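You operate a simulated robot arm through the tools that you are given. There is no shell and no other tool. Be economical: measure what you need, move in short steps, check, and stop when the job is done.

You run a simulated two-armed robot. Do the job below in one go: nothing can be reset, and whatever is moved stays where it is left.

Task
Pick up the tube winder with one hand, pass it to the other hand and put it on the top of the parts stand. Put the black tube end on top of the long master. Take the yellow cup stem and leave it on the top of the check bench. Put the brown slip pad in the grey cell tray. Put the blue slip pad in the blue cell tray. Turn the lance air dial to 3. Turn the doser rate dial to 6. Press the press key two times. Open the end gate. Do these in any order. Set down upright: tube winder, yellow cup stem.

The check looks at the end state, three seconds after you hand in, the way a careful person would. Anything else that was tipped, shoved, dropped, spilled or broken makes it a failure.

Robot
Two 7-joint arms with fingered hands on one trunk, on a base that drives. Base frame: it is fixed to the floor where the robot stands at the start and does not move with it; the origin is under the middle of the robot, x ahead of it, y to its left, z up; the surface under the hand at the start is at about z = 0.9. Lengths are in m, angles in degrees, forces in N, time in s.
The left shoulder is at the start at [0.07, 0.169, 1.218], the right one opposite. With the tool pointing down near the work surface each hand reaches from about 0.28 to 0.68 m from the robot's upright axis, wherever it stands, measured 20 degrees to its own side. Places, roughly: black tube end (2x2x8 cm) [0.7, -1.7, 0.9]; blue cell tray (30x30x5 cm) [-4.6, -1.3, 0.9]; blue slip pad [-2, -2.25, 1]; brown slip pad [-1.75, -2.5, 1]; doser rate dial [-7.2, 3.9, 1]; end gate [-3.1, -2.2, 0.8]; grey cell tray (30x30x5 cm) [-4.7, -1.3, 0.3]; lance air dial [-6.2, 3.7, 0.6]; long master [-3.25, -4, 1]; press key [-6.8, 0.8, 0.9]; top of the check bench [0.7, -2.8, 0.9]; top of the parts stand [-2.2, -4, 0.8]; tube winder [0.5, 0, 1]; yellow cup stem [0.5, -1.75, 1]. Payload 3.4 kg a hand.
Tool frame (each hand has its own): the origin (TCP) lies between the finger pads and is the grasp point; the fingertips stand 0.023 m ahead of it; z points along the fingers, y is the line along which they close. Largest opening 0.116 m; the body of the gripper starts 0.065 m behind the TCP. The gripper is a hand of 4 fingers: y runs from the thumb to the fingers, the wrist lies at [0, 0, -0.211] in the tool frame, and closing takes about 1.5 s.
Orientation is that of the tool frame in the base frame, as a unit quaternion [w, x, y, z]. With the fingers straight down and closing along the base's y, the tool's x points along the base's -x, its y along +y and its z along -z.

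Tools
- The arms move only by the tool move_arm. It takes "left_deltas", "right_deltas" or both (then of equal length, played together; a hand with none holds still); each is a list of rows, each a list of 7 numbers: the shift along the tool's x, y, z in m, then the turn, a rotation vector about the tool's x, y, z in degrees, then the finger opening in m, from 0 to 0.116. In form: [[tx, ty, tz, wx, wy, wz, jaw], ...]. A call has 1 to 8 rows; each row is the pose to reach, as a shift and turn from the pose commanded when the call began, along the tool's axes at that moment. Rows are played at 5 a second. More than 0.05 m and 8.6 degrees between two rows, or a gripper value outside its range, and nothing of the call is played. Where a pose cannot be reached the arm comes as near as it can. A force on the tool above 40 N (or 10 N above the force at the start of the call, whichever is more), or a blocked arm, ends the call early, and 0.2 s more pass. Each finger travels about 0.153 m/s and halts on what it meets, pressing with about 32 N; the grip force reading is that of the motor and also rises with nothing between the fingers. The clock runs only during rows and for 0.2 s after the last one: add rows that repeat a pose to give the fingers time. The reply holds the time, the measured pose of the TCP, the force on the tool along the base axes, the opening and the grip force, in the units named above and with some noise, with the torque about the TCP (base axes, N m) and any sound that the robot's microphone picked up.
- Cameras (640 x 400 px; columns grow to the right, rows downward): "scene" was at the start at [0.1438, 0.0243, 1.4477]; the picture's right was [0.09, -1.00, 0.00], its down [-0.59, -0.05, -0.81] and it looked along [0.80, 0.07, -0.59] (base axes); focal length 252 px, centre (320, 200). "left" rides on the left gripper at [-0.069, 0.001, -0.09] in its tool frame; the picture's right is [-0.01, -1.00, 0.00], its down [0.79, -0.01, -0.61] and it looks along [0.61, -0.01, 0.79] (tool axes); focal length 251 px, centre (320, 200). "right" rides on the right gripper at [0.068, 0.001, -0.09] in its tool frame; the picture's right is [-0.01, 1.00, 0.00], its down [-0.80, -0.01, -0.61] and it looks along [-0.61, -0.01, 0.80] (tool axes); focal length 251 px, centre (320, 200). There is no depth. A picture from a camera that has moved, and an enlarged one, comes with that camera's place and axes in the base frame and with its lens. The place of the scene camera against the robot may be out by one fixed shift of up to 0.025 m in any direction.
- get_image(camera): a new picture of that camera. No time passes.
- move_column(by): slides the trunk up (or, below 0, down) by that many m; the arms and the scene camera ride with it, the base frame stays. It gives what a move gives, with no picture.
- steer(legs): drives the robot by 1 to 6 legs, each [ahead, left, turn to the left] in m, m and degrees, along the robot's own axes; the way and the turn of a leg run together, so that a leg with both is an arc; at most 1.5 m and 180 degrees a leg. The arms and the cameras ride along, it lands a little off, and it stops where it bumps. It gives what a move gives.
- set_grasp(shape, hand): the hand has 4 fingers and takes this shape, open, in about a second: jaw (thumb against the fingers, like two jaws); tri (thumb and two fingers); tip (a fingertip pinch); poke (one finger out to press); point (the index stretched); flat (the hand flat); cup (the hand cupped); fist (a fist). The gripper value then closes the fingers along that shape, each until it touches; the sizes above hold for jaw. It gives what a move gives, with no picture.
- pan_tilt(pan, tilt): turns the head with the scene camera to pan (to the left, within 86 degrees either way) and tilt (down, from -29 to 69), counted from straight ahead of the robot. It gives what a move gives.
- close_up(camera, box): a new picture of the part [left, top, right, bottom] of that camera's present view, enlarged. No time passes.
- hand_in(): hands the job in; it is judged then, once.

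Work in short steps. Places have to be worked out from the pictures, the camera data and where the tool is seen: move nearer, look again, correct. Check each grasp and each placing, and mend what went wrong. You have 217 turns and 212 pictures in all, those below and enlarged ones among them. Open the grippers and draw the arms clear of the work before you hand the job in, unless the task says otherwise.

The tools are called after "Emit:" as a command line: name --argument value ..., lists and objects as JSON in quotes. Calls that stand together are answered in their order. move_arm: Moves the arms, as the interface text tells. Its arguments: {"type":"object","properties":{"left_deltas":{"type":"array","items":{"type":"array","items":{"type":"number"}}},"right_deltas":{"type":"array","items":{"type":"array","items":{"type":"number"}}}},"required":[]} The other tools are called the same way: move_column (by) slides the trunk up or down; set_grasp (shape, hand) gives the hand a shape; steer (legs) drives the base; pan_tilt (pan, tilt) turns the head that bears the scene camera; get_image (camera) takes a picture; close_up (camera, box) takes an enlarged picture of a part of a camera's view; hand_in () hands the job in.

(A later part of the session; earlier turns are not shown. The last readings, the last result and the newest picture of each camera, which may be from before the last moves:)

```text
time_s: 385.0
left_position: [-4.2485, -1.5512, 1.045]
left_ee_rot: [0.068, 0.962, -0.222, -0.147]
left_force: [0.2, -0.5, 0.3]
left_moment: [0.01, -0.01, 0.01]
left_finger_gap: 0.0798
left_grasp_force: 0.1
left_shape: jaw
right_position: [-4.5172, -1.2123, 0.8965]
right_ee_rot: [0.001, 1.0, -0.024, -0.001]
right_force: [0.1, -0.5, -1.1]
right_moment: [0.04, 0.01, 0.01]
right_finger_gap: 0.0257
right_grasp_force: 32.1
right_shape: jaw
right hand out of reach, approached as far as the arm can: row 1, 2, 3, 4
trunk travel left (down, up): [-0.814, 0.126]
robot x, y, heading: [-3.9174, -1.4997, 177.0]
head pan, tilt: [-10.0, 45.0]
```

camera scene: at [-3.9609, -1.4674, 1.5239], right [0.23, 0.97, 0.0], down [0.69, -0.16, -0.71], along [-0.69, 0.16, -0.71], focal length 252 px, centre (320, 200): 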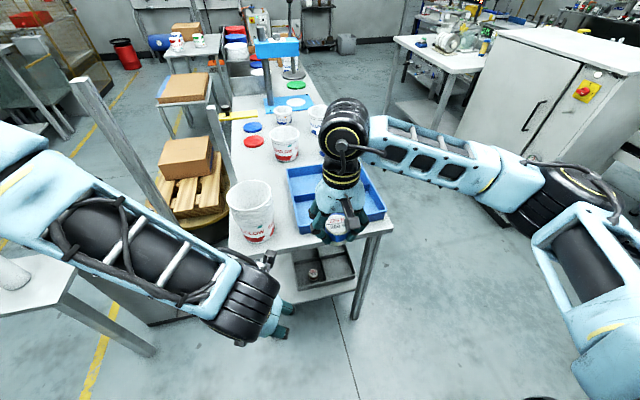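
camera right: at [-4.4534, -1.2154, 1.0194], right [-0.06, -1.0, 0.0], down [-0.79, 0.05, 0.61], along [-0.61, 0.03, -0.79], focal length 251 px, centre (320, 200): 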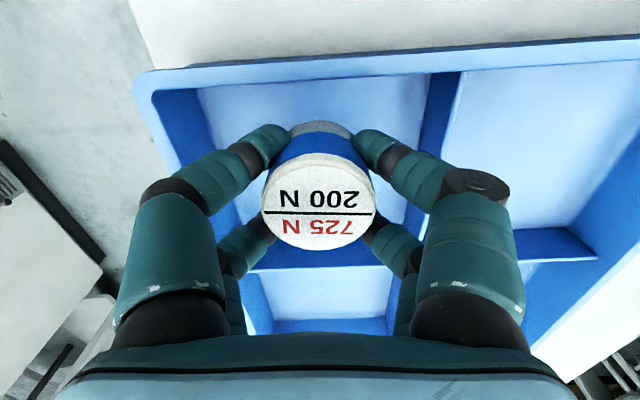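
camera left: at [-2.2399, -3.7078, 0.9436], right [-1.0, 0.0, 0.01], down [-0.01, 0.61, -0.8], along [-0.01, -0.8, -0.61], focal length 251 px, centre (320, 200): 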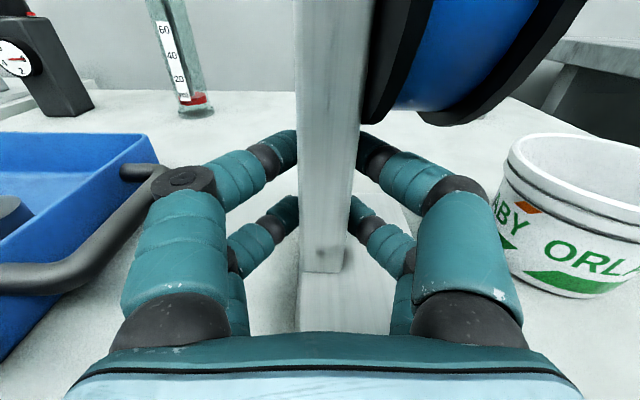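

The arm is at its reach limit, so I use the trunk for the last bit.

Emit:
move_column --by -0.012

Emit:
move_column --by -0.006

Emit:
close_up --camera "scene" --box '[310, 170, 400, 240]'

```text
time_s: 385.6
left_position: [-4.2466, -1.5509, 1.0339]
left_ee_rot: [0.067, 0.961, -0.221, -0.148]
left_force: [-1.3, 0.6, 0.2]
left_moment: [0.03, -0.01, -0.01]
left_finger_gap: 0.0801
left_grasp_force: 0.0
left_shape: jaw
right_position: [-4.5143, -1.2124, 0.8884]
right_ee_rot: [0.001, 1.0, -0.024, -0.003]
right_force: [0.7, 0.8, 22.0]
right_moment: [0.08, -0.14, 0.05]
right_finger_gap: 0.026
right_grasp_force: 32.0
right_shape: jaw
trunk travel left (down, up): [-0.802, 0.138]
robot x, y, heading: [-3.9164, -1.5016, 176.9]
head pan, tilt: [-10.0, 45.0]
```

```text
time_s: 386.0
left_position: [-4.2446, -1.552, 1.0308]
left_ee_rot: [0.068, 0.961, -0.222, -0.149]
left_force: [0.7, -0.2, -0.6]
left_moment: [-0.04, -0.02, -0.02]
left_finger_gap: 0.0802
left_grasp_force: 0.1
left_shape: jaw
right_position: [-4.5159, -1.2128, 0.8865]
right_ee_rot: [0.001, 1.0, -0.024, -0.006]
right_force: [6.0, -1.5, 23.9]
right_moment: [0.02, -0.33, 0.01]
right_finger_gap: 0.0263
right_grasp_force: 32.3
right_shape: jaw
trunk travel left (down, up): [-0.798, 0.142]
robot x, y, heading: [-3.9185, -1.5005, 176.8]
head pan, tilt: [-10.0, 45.0]
stopped: the force on the tool passed its limit at 44 N (the readings are from after the stop); the commanded pose is now the measured one
```

```text
5.71 times, centred on (355, 205) of scene
camera zoom: at [-4.0351, -1.4646, 1.5088], right [0.23, 0.97, 0.0], down [0.69, -0.16, -0.71], along [-0.69, 0.16, -0.7], focal length 1438 px, centre (120, 171)
```

zoom: 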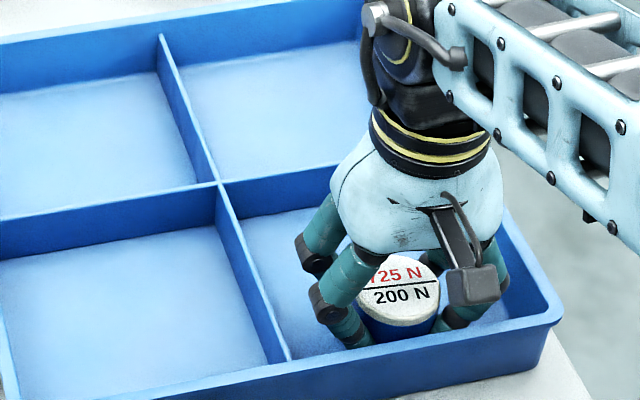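

Contact is firm and the pad is on the cell floor. I ease up slightly, release, and lift out.

Emit:
move_column --by 0.004

Emit:
move_arm --right_deltas '[[0, 0, 0, 0, 0, 0, 0.035], [0, 0, 0, 0, 0, 0, 0.05], [0, 0, 0, 0, 0, 0, 0.06], [0, 0, -0.02, 0, 0, 0, 0.06], [0, 0, -0.06, 0, 0, 0, 0.06], [0, 0, -0.1, 0, 0, 0, 0.06], [0, 0, -0.14, 0, 0, 0, 0.06], [0, 0, -0.18, 0, 0, 0, 0.06]]'

Emit:
get_image --camera "right"

```text
time_s: 386.5
left_position: [-4.2479, -1.55, 1.0342]
left_ee_rot: [0.068, 0.961, -0.222, -0.147]
left_force: [0.2, 0.0, 0.3]
left_moment: [0.02, 0.02, 0.0]
left_finger_gap: 0.0803
left_grasp_force: 0.1
left_shape: jaw
right_position: [-4.5185, -1.2122, 0.8886]
right_ee_rot: [0.001, 1.0, -0.024, -0.003]
right_force: [0.9, -0.6, 5.2]
right_moment: [0.09, -0.07, -0.01]
right_finger_gap: 0.0265
right_grasp_force: 32.2
right_shape: jaw
trunk travel left (down, up): [-0.802, 0.138]
robot x, y, heading: [-3.9187, -1.5039, 176.7]
head pan, tilt: [-10.0, 45.0]
```

```text
time_s: 388.3
left_position: [-4.2484, -1.5504, 1.0348]
left_ee_rot: [0.068, 0.961, -0.222, -0.147]
left_force: [-0.1, -0.2, -0.9]
left_moment: [0.03, -0.02, -0.02]
left_finger_gap: 0.08
left_grasp_force: 0.1
left_shape: jaw
right_position: [-4.5164, -1.2135, 1.0687]
right_ee_rot: [0.001, 1.0, -0.025, -0.004]
right_force: [0.6, -0.2, -0.6]
right_moment: [0.0, 0.03, -0.03]
right_finger_gap: 0.0593
right_grasp_force: 0.0
right_shape: jaw
trunk travel left (down, up): [-0.802, 0.138]
robot x, y, heading: [-3.9186, -1.5032, 176.9]
head pan, tilt: [-10.0, 45.0]
```

```text
31 pictures are left
camera right: at [-4.4471, -1.2168, 1.157], right [-0.06, -1.0, 0.0], down [-0.79, 0.05, 0.61], along [-0.61, 0.03, -0.79], focal length 251 px, centre (320, 200)
```

right: 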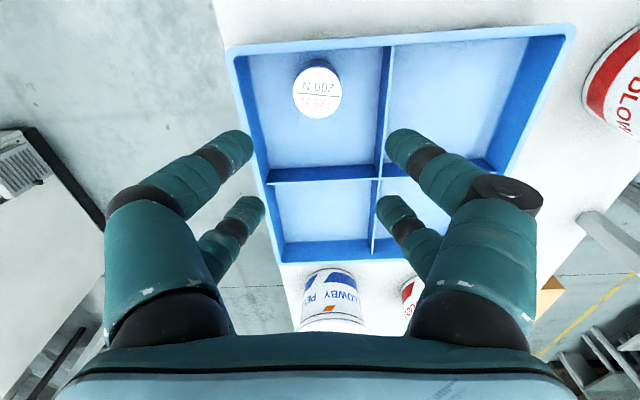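

Blue pad placed. I retract, back off and turn to look for a route toward the press key and dials.

Emit:
move_arm --right_deltas '[[0.04, 0.02, -0.04, 0, 0, 0, 0.06], [0.08, 0.04, -0.08, 0, 0, 0, 0.06], [0.12, 0.06, -0.1, 0, 0, 0, 0.06], [0.16, 0.08, -0.1, 0, 0, 0, 0.06], [0.2, 0.08, -0.1, 0, 0, 0, 0.06]]'

Emit:
steer --legs '[[-0.1, 0, -40]]'

Emit:
pan_tilt --pan 5 --tilt 15

Emit:
get_image --camera "scene"

```text
refused: row 1 steps farther than a row can; nothing moved
```

```text
time_s: 390.6
left_position: [-4.1132, -1.3649, 1.0337]
left_ee_rot: [0.013, 0.828, -0.537, -0.161]
left_force: [0.0, 0.4, -0.5]
left_moment: [-0.01, 0.0, -0.03]
left_finger_gap: 0.08
left_grasp_force: 0.0
left_shape: jaw
right_position: [-4.1034, -0.9332, 1.0672]
right_ee_rot: [0.0, 0.931, -0.364, -0.003]
right_force: [0.7, 0.5, -0.8]
right_moment: [0.0, -0.01, 0.0]
right_finger_gap: 0.0593
right_grasp_force: 0.0
right_shape: jaw
trunk travel left (down, up): [-0.802, 0.138]
robot x, y, heading: [-3.8279, -1.5427, 137.1]
head pan, tilt: [-10.0, 45.0]
```

```text
time_s: 391.5
left_position: [-4.1134, -1.3652, 1.0342]
left_ee_rot: [0.014, 0.828, -0.537, -0.161]
left_force: [-0.3, 0.1, 0.0]
left_moment: [0.05, -0.01, -0.02]
left_finger_gap: 0.0802
left_grasp_force: 0.1
left_shape: jaw
right_position: [-4.1031, -0.9329, 1.0666]
right_ee_rot: [-0.001, 0.931, -0.364, -0.004]
right_force: [-1.1, 0.5, 1.1]
right_moment: [0.0, 0.0, 0.01]
right_finger_gap: 0.0594
right_grasp_force: 0.1
right_shape: jaw
trunk travel left (down, up): [-0.802, 0.138]
robot x, y, heading: [-3.8272, -1.5393, 136.9]
head pan, tilt: [5.0, 15.0]
```

```text
30 pictures are left
camera scene: at [-3.9319, -1.4301, 1.559], right [0.62, 0.79, 0.0], down [0.2, -0.16, -0.97], along [-0.76, 0.6, -0.26], focal length 252 px, centre (320, 200)
```

scene: 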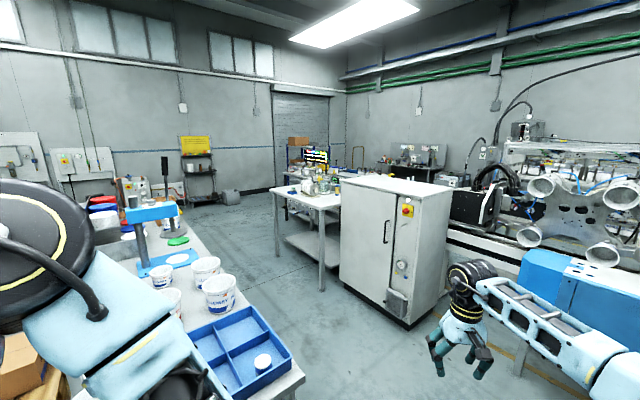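

The route goes NW between bench and cabinet to the table with the press. I retract the right arm in smaller steps, then go north and west along y≈-0.4.

Emit:
move_arm --right_deltas '[[0.03, 0.01, -0.02, 0, 0, 0, 0.06], [0.06, 0.02, -0.04, 0, 0, 0, 0.06], [0.09, 0.03, -0.06, 0, 0, 0, 0.06], [0.12, 0.04, -0.08, 0, 0, 0, 0.06], [0.15, 0.05, -0.1, 0, 0, 0, 0.06], [0.18, 0.05, -0.1, 0, 0, 0, 0.06]]'

Emit:
steer --legs '[[0, 0, 43], [0, -1.13, 0], [1.2, 0, 0], [1.1, 0, 0], [0, 0, -90]]'

Emit:
get_image --camera "scene"

```text
time_s: 392.9
left_position: [-4.1122, -1.3637, 1.0343]
left_ee_rot: [0.015, 0.827, -0.538, -0.162]
left_force: [-0.7, 0.7, 0.2]
left_moment: [-0.01, 0.02, 0.0]
left_finger_gap: 0.0801
left_grasp_force: 0.0
left_shape: jaw
right_position: [-4.003, -1.0963, 1.1708]
right_ee_rot: [-0.001, 0.932, -0.364, -0.005]
right_force: [-0.1, -0.1, 0.7]
right_moment: [0.05, 0.01, 0.02]
right_finger_gap: 0.0595
right_grasp_force: 0.1
right_shape: jaw
trunk travel left (down, up): [-0.802, 0.138]
robot x, y, heading: [-3.8305, -1.5386, 136.9]
head pan, tilt: [5.0, 15.0]
```

```text
time_s: 415.4
left_position: [-6.1751, -0.092, 1.0337]
left_ee_rot: [0.053, -0.536, 0.828, 0.153]
left_force: [-0.4, 0.1, -0.5]
left_moment: [0.0, 0.0, -0.02]
left_finger_gap: 0.08
left_grasp_force: 0.1
left_shape: jaw
right_position: [-5.901, 0.0063, 1.1694]
right_ee_rot: [0.002, -0.701, 0.713, 0.003]
right_force: [0.0, 0.4, 0.5]
right_moment: [0.01, 0.0, 0.0]
right_finger_gap: 0.0594
right_grasp_force: 0.0
right_shape: jaw
trunk travel left (down, up): [-0.802, 0.138]
robot x, y, heading: [-6.1152, -0.4188, 88.5]
head pan, tilt: [5.0, 15.0]
```

```text
29 pictures are left
camera scene: at [-6.1132, -0.2602, 1.5591], right [1.0, 0.06, 0.0], down [0.02, -0.26, -0.97], along [-0.06, 0.96, -0.26], focal length 252 px, centre (320, 200)
```

scene: 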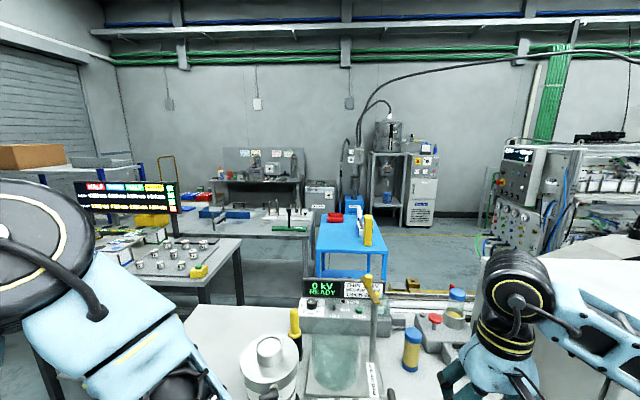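

The press key should be on the left table. I zoom there and toward the back-wall equipment with the dials.

Emit:
close_up --camera "scene" --box '[90, 220, 260, 310]'

Emit:
close_up --camera "scene" --box '[200, 120, 450, 270]'

```text
3.76 times, centred on (175, 265) of scene
camera zoom: at [-6.1132, -0.2602, 1.5591], right [1.0, 0.06, 0.0], down [0.02, -0.26, -0.97], along [-0.06, 0.96, -0.26], focal length 947 px, centre (866, -45)
```

zoom: 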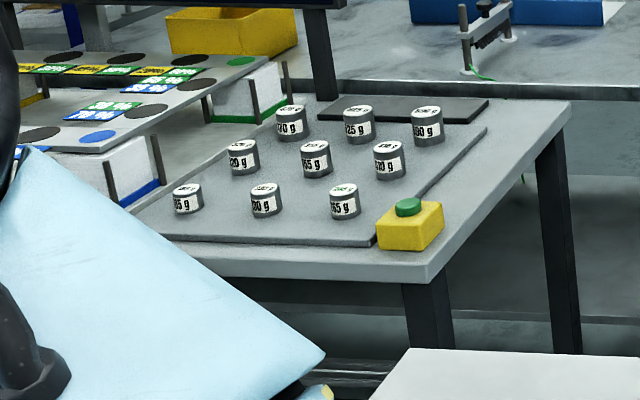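

```text
2.56 times, centred on (325, 195) of scene
camera zoom: at [-6.1132, -0.2602, 1.5591], right [1.0, 0.06, 0.0], down [0.02, -0.26, -0.97], along [-0.06, 0.96, -0.26], focal length 644 px, centre (307, 213)
```

zoom: 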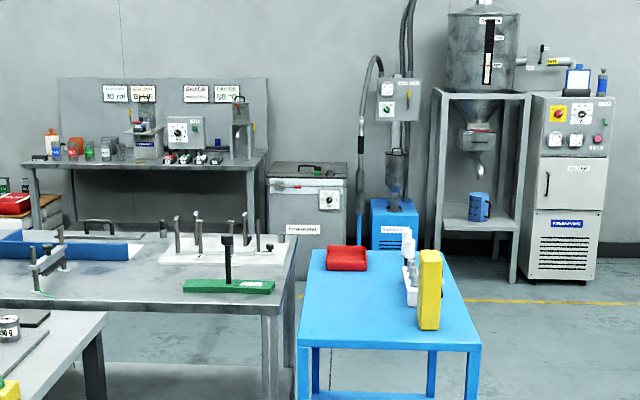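

Found: the press key is the yellow box with green button (≈(-6.74, 0.77)); the lance air dial is on the chest (≈(-6.21, 3.6, 0.6)), the doser dial on the back bench (≈(-7.2, 3.9, 1.0)). I drive to the press key.

Emit:
steer --legs '[[0, 0.88, 1.5], [0.55, 0, 0]]'

Emit:
set_grasp --hand "right" --shape "jaw"

Emit:
pan_tilt --pan -20 --tilt 42

Emit:
get_image --camera "scene"

```text
time_s: 422.8
left_position: [-7.0692, 0.4723, 1.0344]
left_ee_rot: [0.051, -0.55, 0.819, 0.155]
left_force: [0.3, 0.4, 0.0]
left_moment: [0.01, -0.01, 0.0]
left_finger_gap: 0.0801
left_grasp_force: 0.0
left_shape: jaw
right_position: [-6.7998, 0.5791, 1.1693]
right_ee_rot: [-0.002, 0.714, -0.701, -0.003]
right_force: [-0.4, -0.5, 0.3]
right_moment: [-0.03, 0.0, 0.01]
right_finger_gap: 0.0592
right_grasp_force: 0.1
right_shape: jaw
trunk travel left (down, up): [-0.802, 0.138]
robot x, y, heading: [-6.9978, 0.1475, 90.7]
head pan, tilt: [5.0, 15.0]
```

```text
time_s: 423.7
left_position: [-7.0706, 0.4738, 1.034]
left_ee_rot: [0.051, -0.55, 0.82, 0.154]
left_force: [-0.6, 0.3, -0.3]
left_moment: [-0.01, -0.03, -0.02]
left_finger_gap: 0.08
left_grasp_force: 0.1
left_shape: jaw
right_position: [-6.7994, 0.5803, 1.169]
right_ee_rot: [-0.002, 0.713, -0.701, -0.003]
right_force: [0.2, -0.4, 0.2]
right_moment: [-0.02, -0.04, 0.01]
right_finger_gap: 0.1159
right_grasp_force: 0.0
right_shape: jaw
trunk travel left (down, up): [-0.802, 0.138]
robot x, y, heading: [-6.9991, 0.1478, 90.6]
head pan, tilt: [5.0, 15.0]
```

```text
time_s: 424.6
left_position: [-7.0699, 0.4734, 1.0339]
left_ee_rot: [0.051, -0.549, 0.82, 0.154]
left_force: [-0.7, 0.2, 0.6]
left_moment: [0.01, 0.01, 0.02]
left_finger_gap: 0.0803
left_grasp_force: 0.0
left_shape: jaw
right_position: [-6.8007, 0.5816, 1.1689]
right_ee_rot: [-0.001, 0.713, -0.701, -0.003]
right_force: [-0.7, 0.2, 0.0]
right_moment: [0.01, -0.01, 0.0]
right_finger_gap: 0.1158
right_grasp_force: 0.1
right_shape: jaw
trunk travel left (down, up): [-0.802, 0.138]
robot x, y, heading: [-6.9982, 0.1466, 90.5]
head pan, tilt: [-20.0, 42.0]
```

```text
26 pictures are left
camera scene: at [-6.9648, 0.2927, 1.5167], right [0.94, -0.33, 0.0], down [-0.22, -0.63, -0.74], along [0.25, 0.7, -0.67], focal length 252 px, centre (320, 200)
```

scene: 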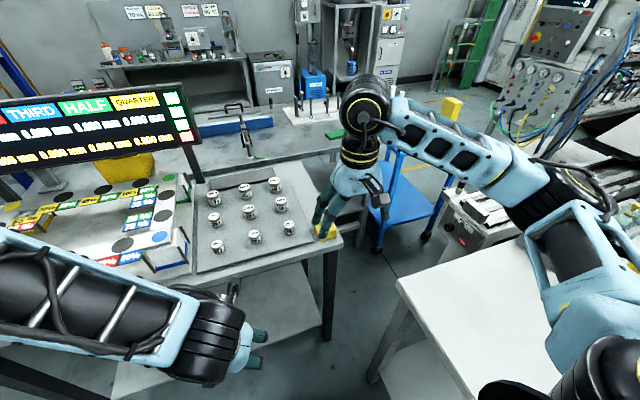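

I move the right hand over the key with fingers closed, and look down with its camera.

Emit:
move_arm --right_deltas '[[-0.03, -0.01, 0.0, 0, 0, 0, 0.08], [-0.06, -0.02, 0.0, 0, 0, 0, 0.05], [-0.09, -0.03, 0.01, 0, 0, 0, 0.02], [-0.12, -0.04, 0.03, 0, 0, 0, 0.0], [-0.15, -0.05, 0.05, 0, 0, 0, 0.0], [-0.165, -0.056, 0.08, 0, 0, 0, 0.0], [-0.165, -0.056, 0.1, 0, 0, 0, 0.0], [-0.165, -0.056, 0.1, 0, 0, 0, 0.0]]'

Emit:
get_image --camera "right"

```text
time_s: 426.4
left_position: [-7.0702, 0.473, 1.0338]
left_ee_rot: [0.051, -0.55, 0.819, 0.154]
left_force: [-0.9, -0.2, -1.4]
left_moment: [0.02, 0.01, -0.02]
left_finger_gap: 0.08
left_grasp_force: 0.0
left_shape: jaw
right_position: [-6.747, 0.7472, 1.0702]
right_ee_rot: [-0.001, 0.713, -0.701, -0.003]
right_force: [-0.9, 0.7, -0.1]
right_moment: [0.01, 0.01, 0.03]
right_finger_gap: 0.0
right_grasp_force: 32.3
right_shape: jaw
trunk travel left (down, up): [-0.802, 0.138]
robot x, y, heading: [-7.0026, 0.1492, 90.8]
head pan, tilt: [-20.0, 42.0]
```

```text
25 pictures are left
camera right: at [-6.7469, 0.6781, 1.1586], right [-1.0, -0.01, 0.0], down [-0.01, 0.79, 0.61], along [-0.01, 0.61, -0.79], focal length 251 px, centre (320, 200)
```

right: 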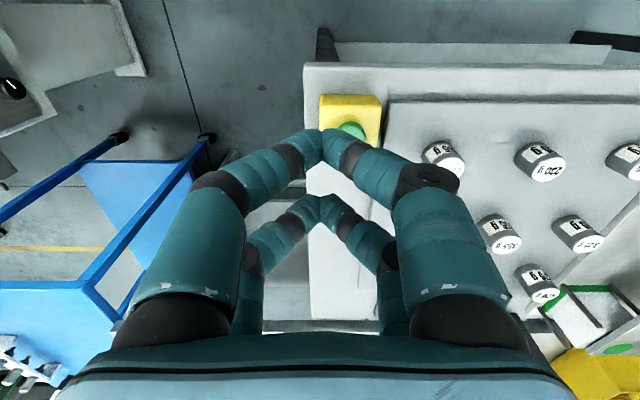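

The button is about (-6.777, 0.771). I align the near fingertips over it and come down close.

Emit:
move_arm --right_deltas '[[-0.02, 0.015, 0, 0, 0, 0, 0.0], [-0.042, 0.03, 0.02, 0, 0, 0, 0.0], [-0.042, 0.03, 0.05, 0, 0, 0, 0.0], [-0.042, 0.03, 0.08, 0, 0, 0, 0.0], [-0.042, 0.03, 0.08, 0, 0, 0, 0.0]]'

Emit:
get_image --camera "right"

Emit:
close_up --camera "scene" --box '[280, 180, 400, 270]'

```text
time_s: 427.6
left_position: [-7.0705, 0.4734, 1.0333]
left_ee_rot: [0.052, -0.55, 0.82, 0.153]
left_force: [-0.7, 0.5, -0.6]
left_moment: [0.0, 0.03, 0.01]
left_finger_gap: 0.0798
left_grasp_force: 0.0
left_shape: jaw
right_position: [-6.7771, 0.7908, 0.9904]
right_ee_rot: [-0.002, 0.713, -0.701, -0.003]
right_force: [0.3, 0.4, -0.7]
right_moment: [-0.03, 0.02, 0.02]
right_finger_gap: 0.0
right_grasp_force: 31.8
right_shape: jaw
trunk travel left (down, up): [-0.802, 0.138]
robot x, y, heading: [-7.0005, 0.1497, 90.4]
head pan, tilt: [-20.0, 42.0]
```

```text
24 pictures are left
camera right: at [-6.7769, 0.7208, 1.0798], right [-1.0, -0.01, 0.0], down [-0.01, 0.79, 0.61], along [-0.01, 0.61, -0.79], focal length 251 px, centre (320, 200)
```

right: 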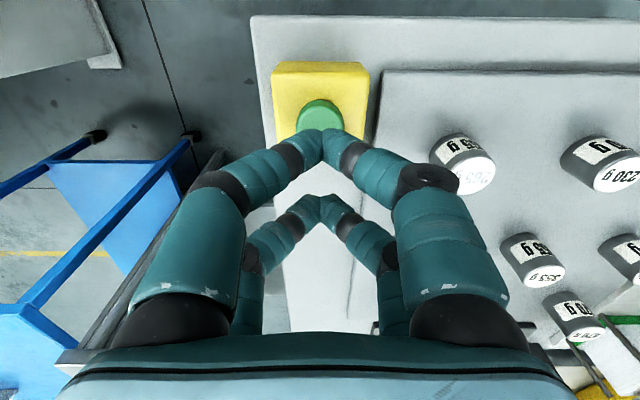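

```text
4.44 times, centred on (340, 225) of scene
camera zoom: at [-6.9656, 0.2929, 1.5166], right [0.94, -0.33, 0.0], down [-0.22, -0.63, -0.74], along [0.25, 0.7, -0.67], focal length 1118 px, centre (231, 89)
```

zoom: 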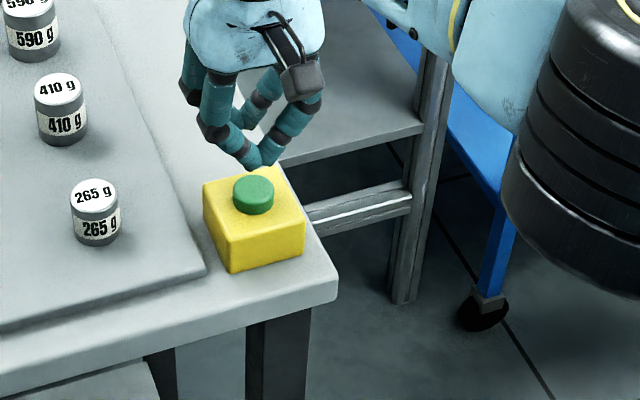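

Button top is z≈0.948, y≈0.768. First press: push down ~1 cm past contact and return.

Emit:
move_arm --right_deltas '[[0.004, 0, 0.012, 0, 0, 0, 0.0], [0.004, 0, 0.02, 0, 0, 0, 0.0], [0.004, 0, 0.026, 0, 0, 0, 0.0], [0.004, 0, 0.03, 0, 0, 0, 0.0], [0.004, 0, 0.03, 0, 0, 0, 0.0]]'

```text
time_s: 428.9
left_position: [-7.0698, 0.4737, 1.034]
left_ee_rot: [0.051, -0.55, 0.82, 0.153]
left_force: [0.1, 0.0, -1.3]
left_moment: [0.01, -0.02, 0.0]
left_finger_gap: 0.0803
left_grasp_force: 0.1
left_shape: jaw
right_position: [-6.7778, 0.7856, 0.9609]
right_ee_rot: [-0.002, 0.714, -0.701, -0.003]
right_force: [-0.1, 0.1, -0.3]
right_moment: [0.03, -0.04, 0.02]
right_finger_gap: 0.0
right_grasp_force: 31.8
right_shape: jaw
trunk travel left (down, up): [-0.802, 0.138]
robot x, y, heading: [-6.9982, 0.1487, 90.6]
head pan, tilt: [-20.0, 42.0]
```

No contact yet, so I go lower in small steps.

Emit:
move_arm --right_deltas '[[0, 0, 0.004, 0, 0, 0, 0.0], [0, 0, 0.008, 0, 0, 0, 0.0], [0, 0, 0.011, 0, 0, 0, 0.0]]'

Emit:
close_up --camera "scene" --box '[300, 200, 370, 260]'

```text
time_s: 429.6
left_position: [-7.0697, 0.474, 1.0342]
left_ee_rot: [0.051, -0.55, 0.819, 0.154]
left_force: [-0.6, -0.3, -0.1]
left_moment: [0.01, -0.01, -0.01]
left_finger_gap: 0.0801
left_grasp_force: 0.1
left_shape: jaw
right_position: [-6.7772, 0.7844, 0.9511]
right_ee_rot: [-0.003, 0.713, -0.701, -0.005]
right_force: [-0.9, 1.9, 6.9]
right_moment: [-0.03, 0.08, -0.04]
right_finger_gap: 0.0001
right_grasp_force: 32.4
right_shape: jaw
trunk travel left (down, up): [-0.802, 0.138]
robot x, y, heading: [-6.998, 0.147, 90.6]
head pan, tilt: [-20.0, 42.0]
heard: click
```

```text
6.67 times, centred on (335, 230) of scene
camera zoom: at [-6.9657, 0.2915, 1.5169], right [0.94, -0.33, 0.0], down [-0.22, -0.63, -0.74], along [0.25, 0.7, -0.67], focal length 1678 px, centre (220, 0)
```

zoom: 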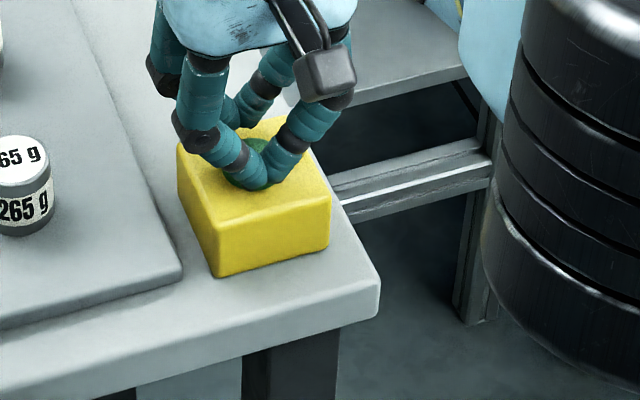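

"Click": one press. I go up to release, then press again the same way.

Emit:
move_arm --right_deltas '[[0, 0, -0.01, 0, 0, 0, 0.0], [0, 0, -0.03, 0, 0, 0, 0.0], [0, 0, -0.03, 0, 0, 0, 0.0]]'

Emit:
move_arm --right_deltas '[[0, 0, 0.01, 0, 0, 0, 0.0], [0, 0, 0.02, 0, 0, 0, 0.0], [0, 0, 0.026, 0, 0, 0, 0.0], [0, 0, 0.03, 0, 0, 0, 0.0]]'

```text
time_s: 430.4
left_position: [-7.0697, 0.4739, 1.0334]
left_ee_rot: [0.05, -0.55, 0.819, 0.153]
left_force: [-0.2, 1.3, 0.0]
left_moment: [0.0, 0.01, 0.02]
left_finger_gap: 0.0802
left_grasp_force: 0.1
left_shape: jaw
right_position: [-6.7776, 0.7882, 0.9794]
right_ee_rot: [-0.001, 0.713, -0.701, -0.003]
right_force: [0.3, 0.6, 0.1]
right_moment: [0.03, 0.0, -0.02]
right_finger_gap: 0.0
right_grasp_force: 32.2
right_shape: jaw
right hand out of reach, approached as far as the arm can: row 2, 3
trunk travel left (down, up): [-0.802, 0.138]
robot x, y, heading: [-6.9969, 0.1456, 90.7]
head pan, tilt: [-20.0, 42.0]
```

```text
time_s: 431.4
left_position: [-7.0692, 0.4736, 1.0349]
left_ee_rot: [0.052, -0.55, 0.819, 0.155]
left_force: [-0.2, -0.2, -1.0]
left_moment: [0.0, 0.04, 0.03]
left_finger_gap: 0.0799
left_grasp_force: 0.0
left_shape: jaw
right_position: [-6.7779, 0.7847, 0.9519]
right_ee_rot: [-0.003, 0.713, -0.701, -0.004]
right_force: [0.6, 2.4, 5.0]
right_moment: [-0.04, 0.06, 0.02]
right_finger_gap: 0.0
right_grasp_force: 32.0
right_shape: jaw
right hand out of reach, approached as far as the arm can: row 3, 4
trunk travel left (down, up): [-0.802, 0.138]
robot x, y, heading: [-7.0008, 0.1495, 90.7]
head pan, tilt: [-20.0, 42.0]
heard: click
```

Two clicks done. I lift away and look west for a way around to the dials at the back wall.

Emit:
move_arm --right_deltas '[[0.0, 0, -0.03, 0, 0, 0, 0.0], [0.0, 0, -0.06, 0, 0, 0, 0.0], [0.03, 0, -0.09, 0, 0, 0, 0.0], [0.06, 0, -0.12, 0, 0, 0, 0.0], [0.1, 0, -0.14, 0, 0, 0, 0.0], [0.14, 0, -0.14, 0, 0, 0, 0.0], [0.18, 0, -0.14, 0, 0, 0, 0.0]]'

Emit:
steer --legs '[[-0.35, 0, 50]]'

Emit:
pan_tilt --pan 0 --tilt 18

Emit:
get_image --camera "scene"

```text
time_s: 433.1
left_position: [-7.0679, 0.4712, 1.0342]
left_ee_rot: [0.052, -0.55, 0.819, 0.155]
left_force: [-0.3, 0.5, 0.5]
left_moment: [0.0, 0.01, 0.0]
left_finger_gap: 0.0802
left_grasp_force: 0.1
left_shape: jaw
right_position: [-6.7734, 0.6013, 1.0901]
right_ee_rot: [-0.001, 0.712, -0.702, -0.004]
right_force: [-1.1, 0.0, -0.2]
right_moment: [0.02, 0.03, 0.01]
right_finger_gap: 0.0003
right_grasp_force: 31.8
right_shape: jaw
right hand out of reach, approached as far as the arm can: row 1, 2, 3
trunk travel left (down, up): [-0.802, 0.138]
robot x, y, heading: [-6.9995, 0.1474, 90.6]
head pan, tilt: [-20.0, 42.0]
```

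```text
time_s: 435.5
left_position: [-7.1764, 0.0418, 1.0349]
left_ee_rot: [0.014, 0.827, -0.537, -0.163]
left_force: [0.1, -0.6, 0.1]
left_moment: [0.0, 0.05, -0.01]
left_finger_gap: 0.0802
left_grasp_force: 0.1
left_shape: jaw
right_position: [-7.065, 0.3468, 1.0891]
right_ee_rot: [0.001, 0.931, -0.365, -0.004]
right_force: [0.4, 0.0, 0.6]
right_moment: [0.02, -0.01, 0.02]
right_finger_gap: 0.0
right_grasp_force: 32.5
right_shape: jaw
trunk travel left (down, up): [-0.802, 0.138]
robot x, y, heading: [-6.8934, -0.1327, 137.0]
head pan, tilt: [-20.0, 42.0]
stopped in leg 1: the robot was blocked; the commanded pose is now the measured one
```

```text
time_s: 436.3
left_position: [-7.1777, 0.0425, 1.0338]
left_ee_rot: [0.013, 0.827, -0.538, -0.161]
left_force: [0.1, 0.2, 0.6]
left_moment: [-0.03, 0.0, 0.05]
left_finger_gap: 0.0801
left_grasp_force: 0.1
left_shape: jaw
right_position: [-7.0679, 0.3448, 1.0896]
right_ee_rot: [0.0, 0.931, -0.365, -0.003]
right_force: [0.6, 0.8, -0.6]
right_moment: [0.01, 0.0, -0.01]
right_finger_gap: 0.0
right_grasp_force: 31.8
right_shape: jaw
trunk travel left (down, up): [-0.802, 0.138]
robot x, y, heading: [-6.8941, -0.1309, 136.9]
head pan, tilt: [0.0, 18.0]
```

```text
21 pictures are left
camera scene: at [-6.9913, -0.0181, 1.5541], right [0.68, 0.73, 0.0], down [0.23, -0.21, -0.95], along [-0.69, 0.65, -0.31], focal length 252 px, centre (320, 200)
```

scene: 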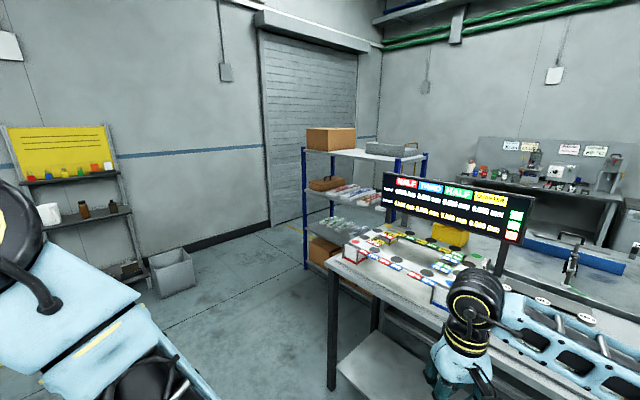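

The base nudged the bench corner lightly and stopped. The way north is around the west side of the blue rack. I step away first, then strafe west along y≈-0.35.

Emit:
steer --legs '[[0, 0.3, 0], [0, 0, -47], [0, 1.2, 0], [0, 0.8, 0], [1.35, 0, 0], [0, 0.35, 0]]'

Emit:
get_image --camera "scene"

```text
time_s: 452.8
left_position: [-9.1679, 0.428, 1.0333]
left_ee_rot: [0.049, -0.564, 0.81, 0.154]
left_force: [-0.1, -0.6, -0.9]
left_moment: [-0.03, 0.0, 0.04]
left_finger_gap: 0.0804
left_grasp_force: 0.1
left_shape: jaw
right_position: [-8.8759, 0.5686, 1.0894]
right_ee_rot: [-0.003, 0.725, -0.689, -0.003]
right_force: [-0.2, -0.2, -0.1]
right_moment: [0.0, -0.05, 0.01]
right_finger_gap: 0.0
right_grasp_force: 32.2
right_shape: jaw
trunk travel left (down, up): [-0.802, 0.138]
robot x, y, heading: [-9.0821, 0.0985, 92.4]
head pan, tilt: [0.0, 18.0]
stopped in leg 5: the robot was blocked; the commanded pose is now the measured one
```

```text
20 pictures are left
camera scene: at [-9.0869, 0.2641, 1.5541], right [1.0, 0.04, 0.0], down [0.02, -0.31, -0.95], along [-0.04, 0.95, -0.31], focal length 252 px, centre (320, 200)
```

scene: 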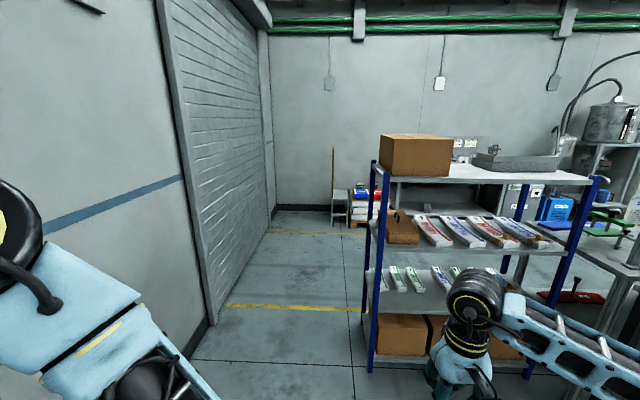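

The base was blocked, so I look down in front to see by what.

Emit:
pan_tilt --pan 25 --tilt 60

Emit:
get_image --camera "scene"

```text
time_s: 453.9
left_position: [-9.1653, 0.4266, 1.0338]
left_ee_rot: [0.05, -0.563, 0.81, 0.155]
left_force: [-0.4, 0.5, 0.4]
left_moment: [0.01, -0.03, 0.0]
left_finger_gap: 0.0801
left_grasp_force: 0.1
left_shape: jaw
right_position: [-8.8744, 0.5665, 1.0888]
right_ee_rot: [-0.002, 0.725, -0.689, -0.004]
right_force: [0.4, 0.1, -1.0]
right_moment: [0.02, -0.01, 0.0]
right_finger_gap: 0.0
right_grasp_force: 32.0
right_shape: jaw
trunk travel left (down, up): [-0.802, 0.138]
robot x, y, heading: [-9.0821, 0.1017, 92.7]
head pan, tilt: [25.0, 60.0]
```

```text
19 pictures are left
camera scene: at [-9.1095, 0.2281, 1.493], right [0.89, 0.46, 0.0], down [0.4, -0.77, -0.5], along [-0.23, 0.45, -0.87], focal length 252 px, centre (320, 200)
```

scene: 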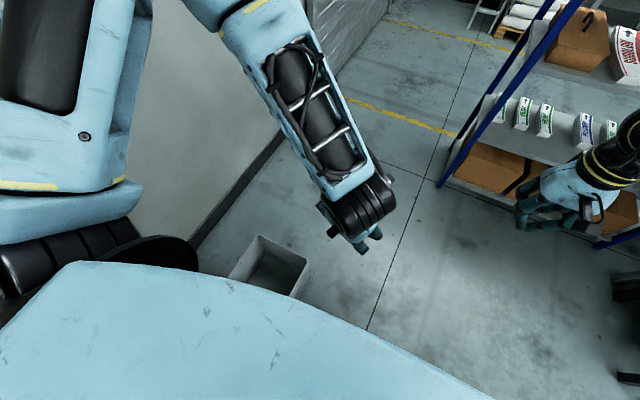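

A floor bin sits at the left front. I ease back and right, turn to face west (arms then clear the rack), pass north of the bin, then go along the wall.

Emit:
steer --legs '[[-0.08, -0.15, 0], [0, 0, 87.3], [0, -0.93, 0], [0.36, 0, 0], [0, -1.4, 0], [0, -0.75, 0]]'

Emit:
pan_tilt --pan -80 --tilt 25

Emit:
get_image --camera "scene"

```text
time_s: 475.7
left_position: [-9.5413, 3.0623, 1.0336]
left_ee_rot: [0.071, 0.964, -0.209, -0.146]
left_force: [0.5, 0.2, 0.2]
left_moment: [-0.03, 0.02, 0.01]
left_finger_gap: 0.0801
left_grasp_force: 0.0
left_shape: jaw
right_position: [-9.6614, 3.3622, 1.0897]
right_ee_rot: [0.001, 1.0, -0.008, -0.003]
right_force: [-0.4, -0.9, 0.0]
right_moment: [-0.01, 0.01, 0.0]
right_finger_gap: 0.0
right_grasp_force: 31.6
right_shape: jaw
trunk travel left (down, up): [-0.802, 0.138]
robot x, y, heading: [-9.2107, 3.1204, 178.7]
head pan, tilt: [25.0, 60.0]
```

```text
time_s: 477.5
left_position: [-9.5412, 3.0634, 1.0335]
left_ee_rot: [0.071, 0.965, -0.207, -0.146]
left_force: [0.5, 0.1, 0.5]
left_moment: [0.02, 0.03, 0.02]
left_finger_gap: 0.0802
left_grasp_force: 0.0
left_shape: jaw
right_position: [-9.6612, 3.3643, 1.0902]
right_ee_rot: [0.001, 1.0, -0.009, -0.004]
right_force: [0.1, 0.9, -0.4]
right_moment: [0.02, -0.01, -0.01]
right_finger_gap: 0.0003
right_grasp_force: 31.5
right_shape: jaw
trunk travel left (down, up): [-0.802, 0.138]
robot x, y, heading: [-9.2126, 3.119, 178.7]
head pan, tilt: [-80.0, 25.0]
```

```text
18 pictures are left
camera scene: at [-9.2703, 3.2322, 1.5429], right [0.99, 0.15, 0.0], down [0.06, -0.42, -0.91], along [-0.14, 0.9, -0.42], focal length 252 px, centre (320, 200)
```

scene: 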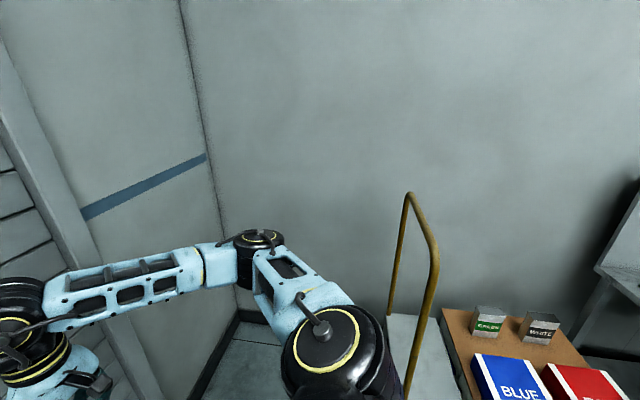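

I'm past the rack. I turn north, back to y≈2.9 and strafe east to the doser bench.

Emit:
steer --legs '[[0, 0, -88.7], [-0.25, 0, 0], [0, -1.3, 0], [0, -0.58, 0], [0.25, 0, 0]]'

Emit:
pan_tilt --pan -5 --tilt 28

Emit:
get_image --camera "scene"

```text
time_s: 493.6
left_position: [-7.4027, 3.4695, 1.0339]
left_ee_rot: [0.05, -0.552, 0.818, 0.155]
left_force: [-0.1, -0.5, 0.0]
left_moment: [-0.01, -0.01, -0.02]
left_finger_gap: 0.0801
left_grasp_force: 0.0
left_shape: jaw
right_position: [-7.1094, 3.6002, 1.0897]
right_ee_rot: [-0.002, 0.715, -0.699, -0.005]
right_force: [0.2, -0.2, -0.5]
right_moment: [0.04, -0.02, -0.02]
right_finger_gap: 0.0002
right_grasp_force: 32.3
right_shape: jaw
trunk travel left (down, up): [-0.802, 0.138]
robot x, y, heading: [-7.3306, 3.1432, 90.9]
head pan, tilt: [-80.0, 25.0]
```

```text
time_s: 495.0
left_position: [-7.4044, 3.4698, 1.0339]
left_ee_rot: [0.05, -0.552, 0.818, 0.154]
left_force: [-0.6, 0.2, -0.5]
left_moment: [-0.05, -0.01, -0.01]
left_finger_gap: 0.0803
left_grasp_force: 0.0
left_shape: jaw
right_position: [-7.1099, 3.6022, 1.089]
right_ee_rot: [-0.002, 0.715, -0.699, -0.004]
right_force: [0.6, 0.9, 0.4]
right_moment: [0.01, -0.04, 0.03]
right_finger_gap: 0.0003
right_grasp_force: 32.4
right_shape: jaw
trunk travel left (down, up): [-0.802, 0.138]
robot x, y, heading: [-7.3313, 3.1439, 90.8]
head pan, tilt: [-5.0, 28.0]
```

```text
17 pictures are left
camera scene: at [-7.3186, 3.3017, 1.5381], right [1.0, -0.07, 0.0], down [-0.03, -0.47, -0.88], along [0.06, 0.88, -0.47], focal length 252 px, centre (320, 200)
```

scene: 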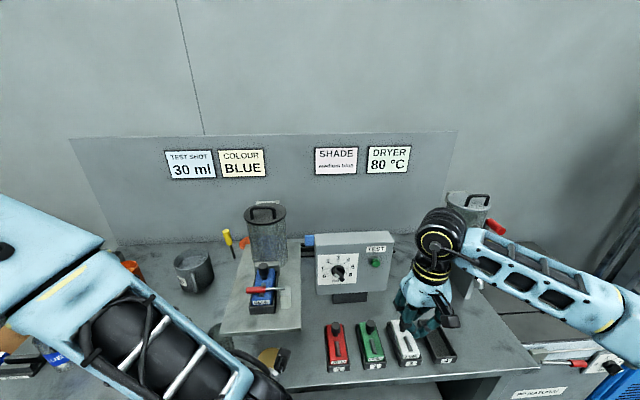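

I zoom on the doser dial.

Emit:
close_up --camera "scene" --box '[300, 225, 400, 305]'

```text
5.00 times, centred on (350, 265) of scene
camera zoom: at [-7.3186, 3.3017, 1.5381], right [1.0, -0.07, 0.0], down [-0.03, -0.47, -0.88], along [0.06, 0.88, -0.47], focal length 1258 px, centre (170, -125)
```

zoom: 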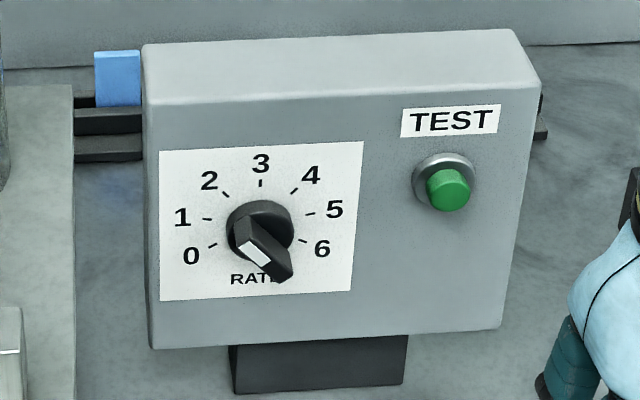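

The doser dial has a bar knob on a vertical panel. I need the right hand pointing forward with its camera up, so I back off a little and go via the left-pointing pose.

Emit:
steer --legs '[[-0.22, 0, -0.9]]'

Emit:
move_arm --right_deltas '[[0, 0, -0.01, -4.62, 4.62, 4.62, 0.05], [0, 0, -0.02, -9.24, 9.24, 9.24, 0.05], [0, 0, -0.03, -13.86, 13.86, 13.86, 0.05], [0, 0, -0.03, -18.5, 18.5, 18.5, 0.05], [0, 0, -0.03, -23.1, 23.1, 23.1, 0.05], [0, 0, -0.03, -27.7, 27.7, 27.7, 0.05], [0, 0, -0.03, -32.3, 32.3, 32.3, 0.05], [0, 0, -0.03, -36.9, 36.9, 36.9, 0.05]]'

Emit:
move_arm --right_deltas '[[0, 0, 0, -4.62, 4.62, 4.62, 0.05], [0, 0, 0, -9.24, 9.24, 9.24, 0.05], [0, 0, 0, -13.86, 13.86, 13.86, 0.05], [0, 0, 0, -18.5, 18.5, 18.5, 0.05], [0, 0, 0, -23.1, 23.1, 23.1, 0.05], [0, 0, 0, -27.7, 27.7, 27.7, 0.05], [0, 0, 0, -32.3, 32.3, 32.3, 0.05]]'

Emit:
move_arm --right_deltas '[[0, 0, 0, -8, 0, 0, 0.05], [0, 0, 0, -16, 0, 0, 0.05], [0, 0, 0, -24, 0, 0, 0.05], [0, 0, 0, -32, 0, 0, 0.05], [0, 0, 0, -40, 0, 0, 0.05], [0, 0, 0, -48, 0, 0, 0.05], [0, 0, 0, -56, 0, 0, 0.05], [0, 0, 0, -64, 0, 0, 0.05]]'

```text
time_s: 496.7
left_position: [-7.3966, 3.2559, 1.0328]
left_ee_rot: [0.051, -0.545, 0.823, 0.153]
left_force: [-0.3, 1.1, 0.2]
left_moment: [-0.03, 0.01, 0.02]
left_finger_gap: 0.0802
left_grasp_force: 0.0
left_shape: jaw
right_position: [-7.1001, 3.381, 1.088]
right_ee_rot: [-0.001, 0.709, -0.705, -0.003]
right_force: [-0.2, 0.0, -0.1]
right_moment: [0.02, 0.0, -0.01]
right_finger_gap: 0.0
right_grasp_force: 31.5
right_shape: jaw
trunk travel left (down, up): [-0.802, 0.138]
robot x, y, heading: [-7.3315, 2.9287, 89.9]
head pan, tilt: [-5.0, 28.0]
```

```text
time_s: 498.5
left_position: [-7.3959, 3.254, 1.0345]
left_ee_rot: [0.051, -0.545, 0.823, 0.154]
left_force: [-0.1, -0.2, 1.1]
left_moment: [-0.01, 0.02, 0.03]
left_finger_gap: 0.08
left_grasp_force: 0.0
left_shape: jaw
right_position: [-7.0985, 3.3786, 1.1185]
right_ee_rot: [-0.434, -0.387, 0.814, 0.002]
right_force: [0.5, -0.3, 0.6]
right_moment: [-0.02, -0.01, -0.01]
right_finger_gap: 0.0498
right_grasp_force: 0.2
right_shape: jaw
trunk travel left (down, up): [-0.802, 0.138]
robot x, y, heading: [-7.3287, 2.9247, 90.0]
head pan, tilt: [-5.0, 28.0]
```

```text
time_s: 500.1
left_position: [-7.3962, 3.2542, 1.033]
left_ee_rot: [0.052, -0.545, 0.822, 0.155]
left_force: [-0.2, 0.7, -0.3]
left_moment: [0.04, 0.0, 0.0]
left_finger_gap: 0.0802
left_grasp_force: 0.1
left_shape: jaw
right_position: [-7.0994, 3.3786, 1.1196]
right_ee_rot: [0.708, 0.005, -0.706, -0.001]
right_force: [-0.5, 0.9, 0.5]
right_moment: [0.0, 0.0, -0.03]
right_finger_gap: 0.0495
right_grasp_force: 0.1
right_shape: jaw
trunk travel left (down, up): [-0.802, 0.138]
robot x, y, heading: [-7.3322, 2.9275, 89.8]
head pan, tilt: [-5.0, 28.0]
```

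```text
time_s: 501.9
left_position: [-7.3962, 3.253, 1.0344]
left_ee_rot: [0.053, -0.544, 0.823, 0.153]
left_force: [-0.1, 0.2, -0.6]
left_moment: [-0.03, -0.03, 0.0]
left_finger_gap: 0.08
left_grasp_force: 0.1
left_shape: jaw
right_position: [-7.0988, 3.3777, 1.1196]
right_ee_rot: [0.601, -0.372, -0.599, -0.376]
right_force: [0.6, -1.2, 0.7]
right_moment: [0.02, 0.0, 0.03]
right_finger_gap: 0.0501
right_grasp_force: 0.0
right_shape: jaw
trunk travel left (down, up): [-0.802, 0.138]
robot x, y, heading: [-7.329, 2.9258, 89.7]
head pan, tilt: [-5.0, 28.0]
```

All reached. I finish the turn, drive so the dial is ahead, and look with the right camera.

Emit:
move_arm --right_deltas '[[0, 0, 0, -8, 0, 0, 0.05], [0, 0, 0, -16, 0, 0, 0.05], [0, 0, 0, -24, 0, 0, 0.05], [0, 0, 0, -26, 0, 0, 0.05]]'

Emit:
steer --legs '[[0.2, 0.13, 0]]'

Emit:
get_image --camera "right"

```text
time_s: 502.9
left_position: [-7.3962, 3.2532, 1.0334]
left_ee_rot: [0.052, -0.545, 0.823, 0.154]
left_force: [0.3, 0.5, -0.3]
left_moment: [-0.02, -0.02, -0.01]
left_finger_gap: 0.0803
left_grasp_force: 0.0
left_shape: jaw
right_position: [-7.0998, 3.3779, 1.1197]
right_ee_rot: [0.503, -0.497, -0.498, -0.501]
right_force: [0.0, 0.3, -0.4]
right_moment: [-0.02, 0.01, -0.03]
right_finger_gap: 0.0498
right_grasp_force: 0.0
right_shape: jaw
trunk travel left (down, up): [-0.802, 0.138]
robot x, y, heading: [-7.324, 2.9244, 89.8]
head pan, tilt: [-5.0, 28.0]
```

```text
time_s: 504.7
left_position: [-7.526, 3.4512, 1.0341]
left_ee_rot: [0.051, -0.545, 0.822, 0.155]
left_force: [0.5, 0.9, 0.4]
left_moment: [0.0, -0.01, -0.01]
left_finger_gap: 0.0802
left_grasp_force: 0.0
left_shape: jaw
right_position: [-7.2272, 3.5761, 1.12]
right_ee_rot: [0.504, -0.497, -0.497, -0.502]
right_force: [-0.3, 0.6, -0.4]
right_moment: [-0.03, 0.03, 0.02]
right_finger_gap: 0.0497
right_grasp_force: 0.0
right_shape: jaw
trunk travel left (down, up): [-0.802, 0.138]
robot x, y, heading: [-7.4582, 3.1236, 89.8]
head pan, tilt: [-5.0, 28.0]
```

```text
15 pictures are left
camera right: at [-7.2276, 3.4854, 1.1872], right [1.0, 0.01, -0.01], down [-0.01, -0.6, -0.8], along [-0.01, 0.8, -0.6], focal length 251 px, centre (320, 200)
```

right: 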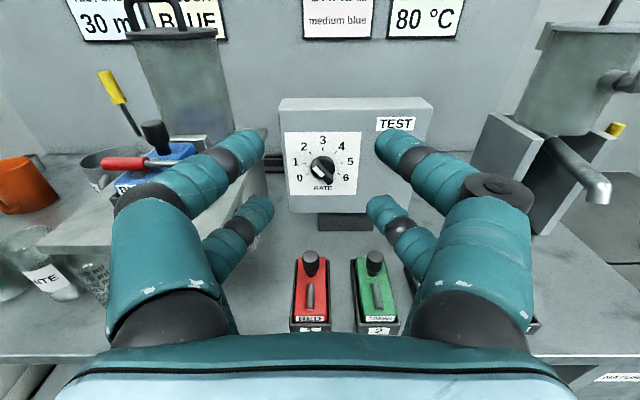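

I zoom in on the dial from this view to read the pointer.

Emit:
close_up --camera "right" --box '[280, 125, 370, 205]'

```text
5.00 times, centred on (325, 165) of right
camera zoom: at [-7.2276, 3.4854, 1.1872], right [1.0, 0.01, -0.01], down [-0.01, -0.6, -0.8], along [-0.01, 0.8, -0.6], focal length 1257 px, centre (295, 375)
```

zoom: 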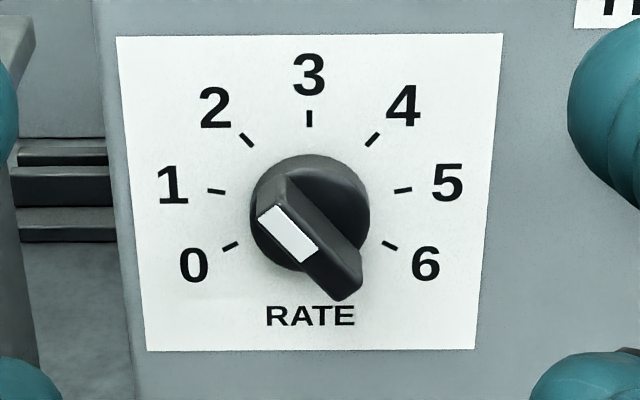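

The pointer is at 2, so it must turn ~150° clockwise to 6, in two strokes. I move closer and tilt the hand 25° down so the wrist clears the toggles.

Emit:
steer --legs '[[0.17, 0, 0.2]]'

Emit:
move_arm --right_deltas '[[-0.03, 0, 0.01, 0, -7, 0, 0.05], [-0.06, 0, 0.02, 0, -14, 0, 0.05], [-0.09, 0, 0.03, 0, -20, 0, 0.05], [-0.12, 0, 0.04, 0, -25, 0, 0.05], [-0.126, 0, 0.045, 0, -25, 0, 0.05]]'

Emit:
move_arm --right_deltas '[[0, 0, 0, 0, 0, -8, 0.05], [0, 0, 0, 0, 0, -16, 0.05], [0, 0, 0, 0, 0, -24, 0.05], [0, 0, 0, 0, 0, -32, 0.05], [0, 0, 0, 0, 0, -40, 0.05], [0, 0, 0, 0, 0, -42, 0.05]]'

Emit:
get_image --camera "right"

```text
time_s: 506.1
left_position: [-7.5275, 3.6219, 1.0346]
left_ee_rot: [0.053, -0.546, 0.822, 0.156]
left_force: [0.3, 0.2, 0.8]
left_moment: [0.04, 0.0, -0.01]
left_finger_gap: 0.08
left_grasp_force: 0.0
left_shape: jaw
right_position: [-7.232, 3.7483, 1.1203]
right_ee_rot: [0.505, -0.496, -0.499, -0.501]
right_force: [0.3, 1.0, -0.1]
right_moment: [0.0, -0.02, 0.0]
right_finger_gap: 0.0497
right_grasp_force: 0.1
right_shape: jaw
trunk travel left (down, up): [-0.802, 0.138]
robot x, y, heading: [-7.4569, 3.2955, 90.1]
head pan, tilt: [-5.0, 28.0]
```

```text
time_s: 507.3
left_position: [-7.5279, 3.6242, 1.0345]
left_ee_rot: [0.052, -0.547, 0.821, 0.154]
left_force: [-0.1, 0.0, -0.1]
left_moment: [0.01, -0.02, -0.01]
left_finger_gap: 0.0804
left_grasp_force: 0.0
left_shape: jaw
right_position: [-7.2327, 3.793, 0.9937]
right_ee_rot: [-0.384, 0.592, 0.599, 0.379]
right_force: [0.1, 0.5, -0.5]
right_moment: [-0.03, 0.0, 0.0]
right_finger_gap: 0.0501
right_grasp_force: 0.2
right_shape: jaw
trunk travel left (down, up): [-0.802, 0.138]
robot x, y, heading: [-7.4568, 3.2925, 90.2]
head pan, tilt: [-5.0, 28.0]
```

```text
time_s: 508.7
left_position: [-7.5275, 3.6229, 1.0343]
left_ee_rot: [0.051, -0.548, 0.821, 0.154]
left_force: [-0.3, 0.6, -0.1]
left_moment: [0.0, -0.02, 0.02]
left_finger_gap: 0.08
left_grasp_force: 0.0
left_shape: jaw
right_position: [-7.2328, 3.7952, 0.9938]
right_ee_rot: [-0.223, 0.337, 0.77, 0.493]
right_force: [0.4, -0.3, 0.3]
right_moment: [0.01, 0.0, -0.01]
right_finger_gap: 0.0498
right_grasp_force: 0.0
right_shape: jaw
trunk travel left (down, up): [-0.802, 0.138]
robot x, y, heading: [-7.4597, 3.2965, 90.2]
head pan, tilt: [-5.0, 28.0]
```

```text
13 pictures are left
camera right: at [-7.2777, 3.7349, 1.0776], right [0.75, 0.28, 0.6], down [0.54, -0.79, -0.29], along [0.4, 0.54, -0.74], focal length 251 px, centre (320, 200)
```

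right: 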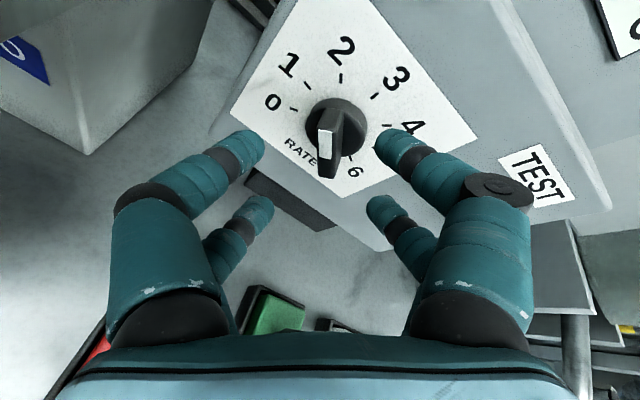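

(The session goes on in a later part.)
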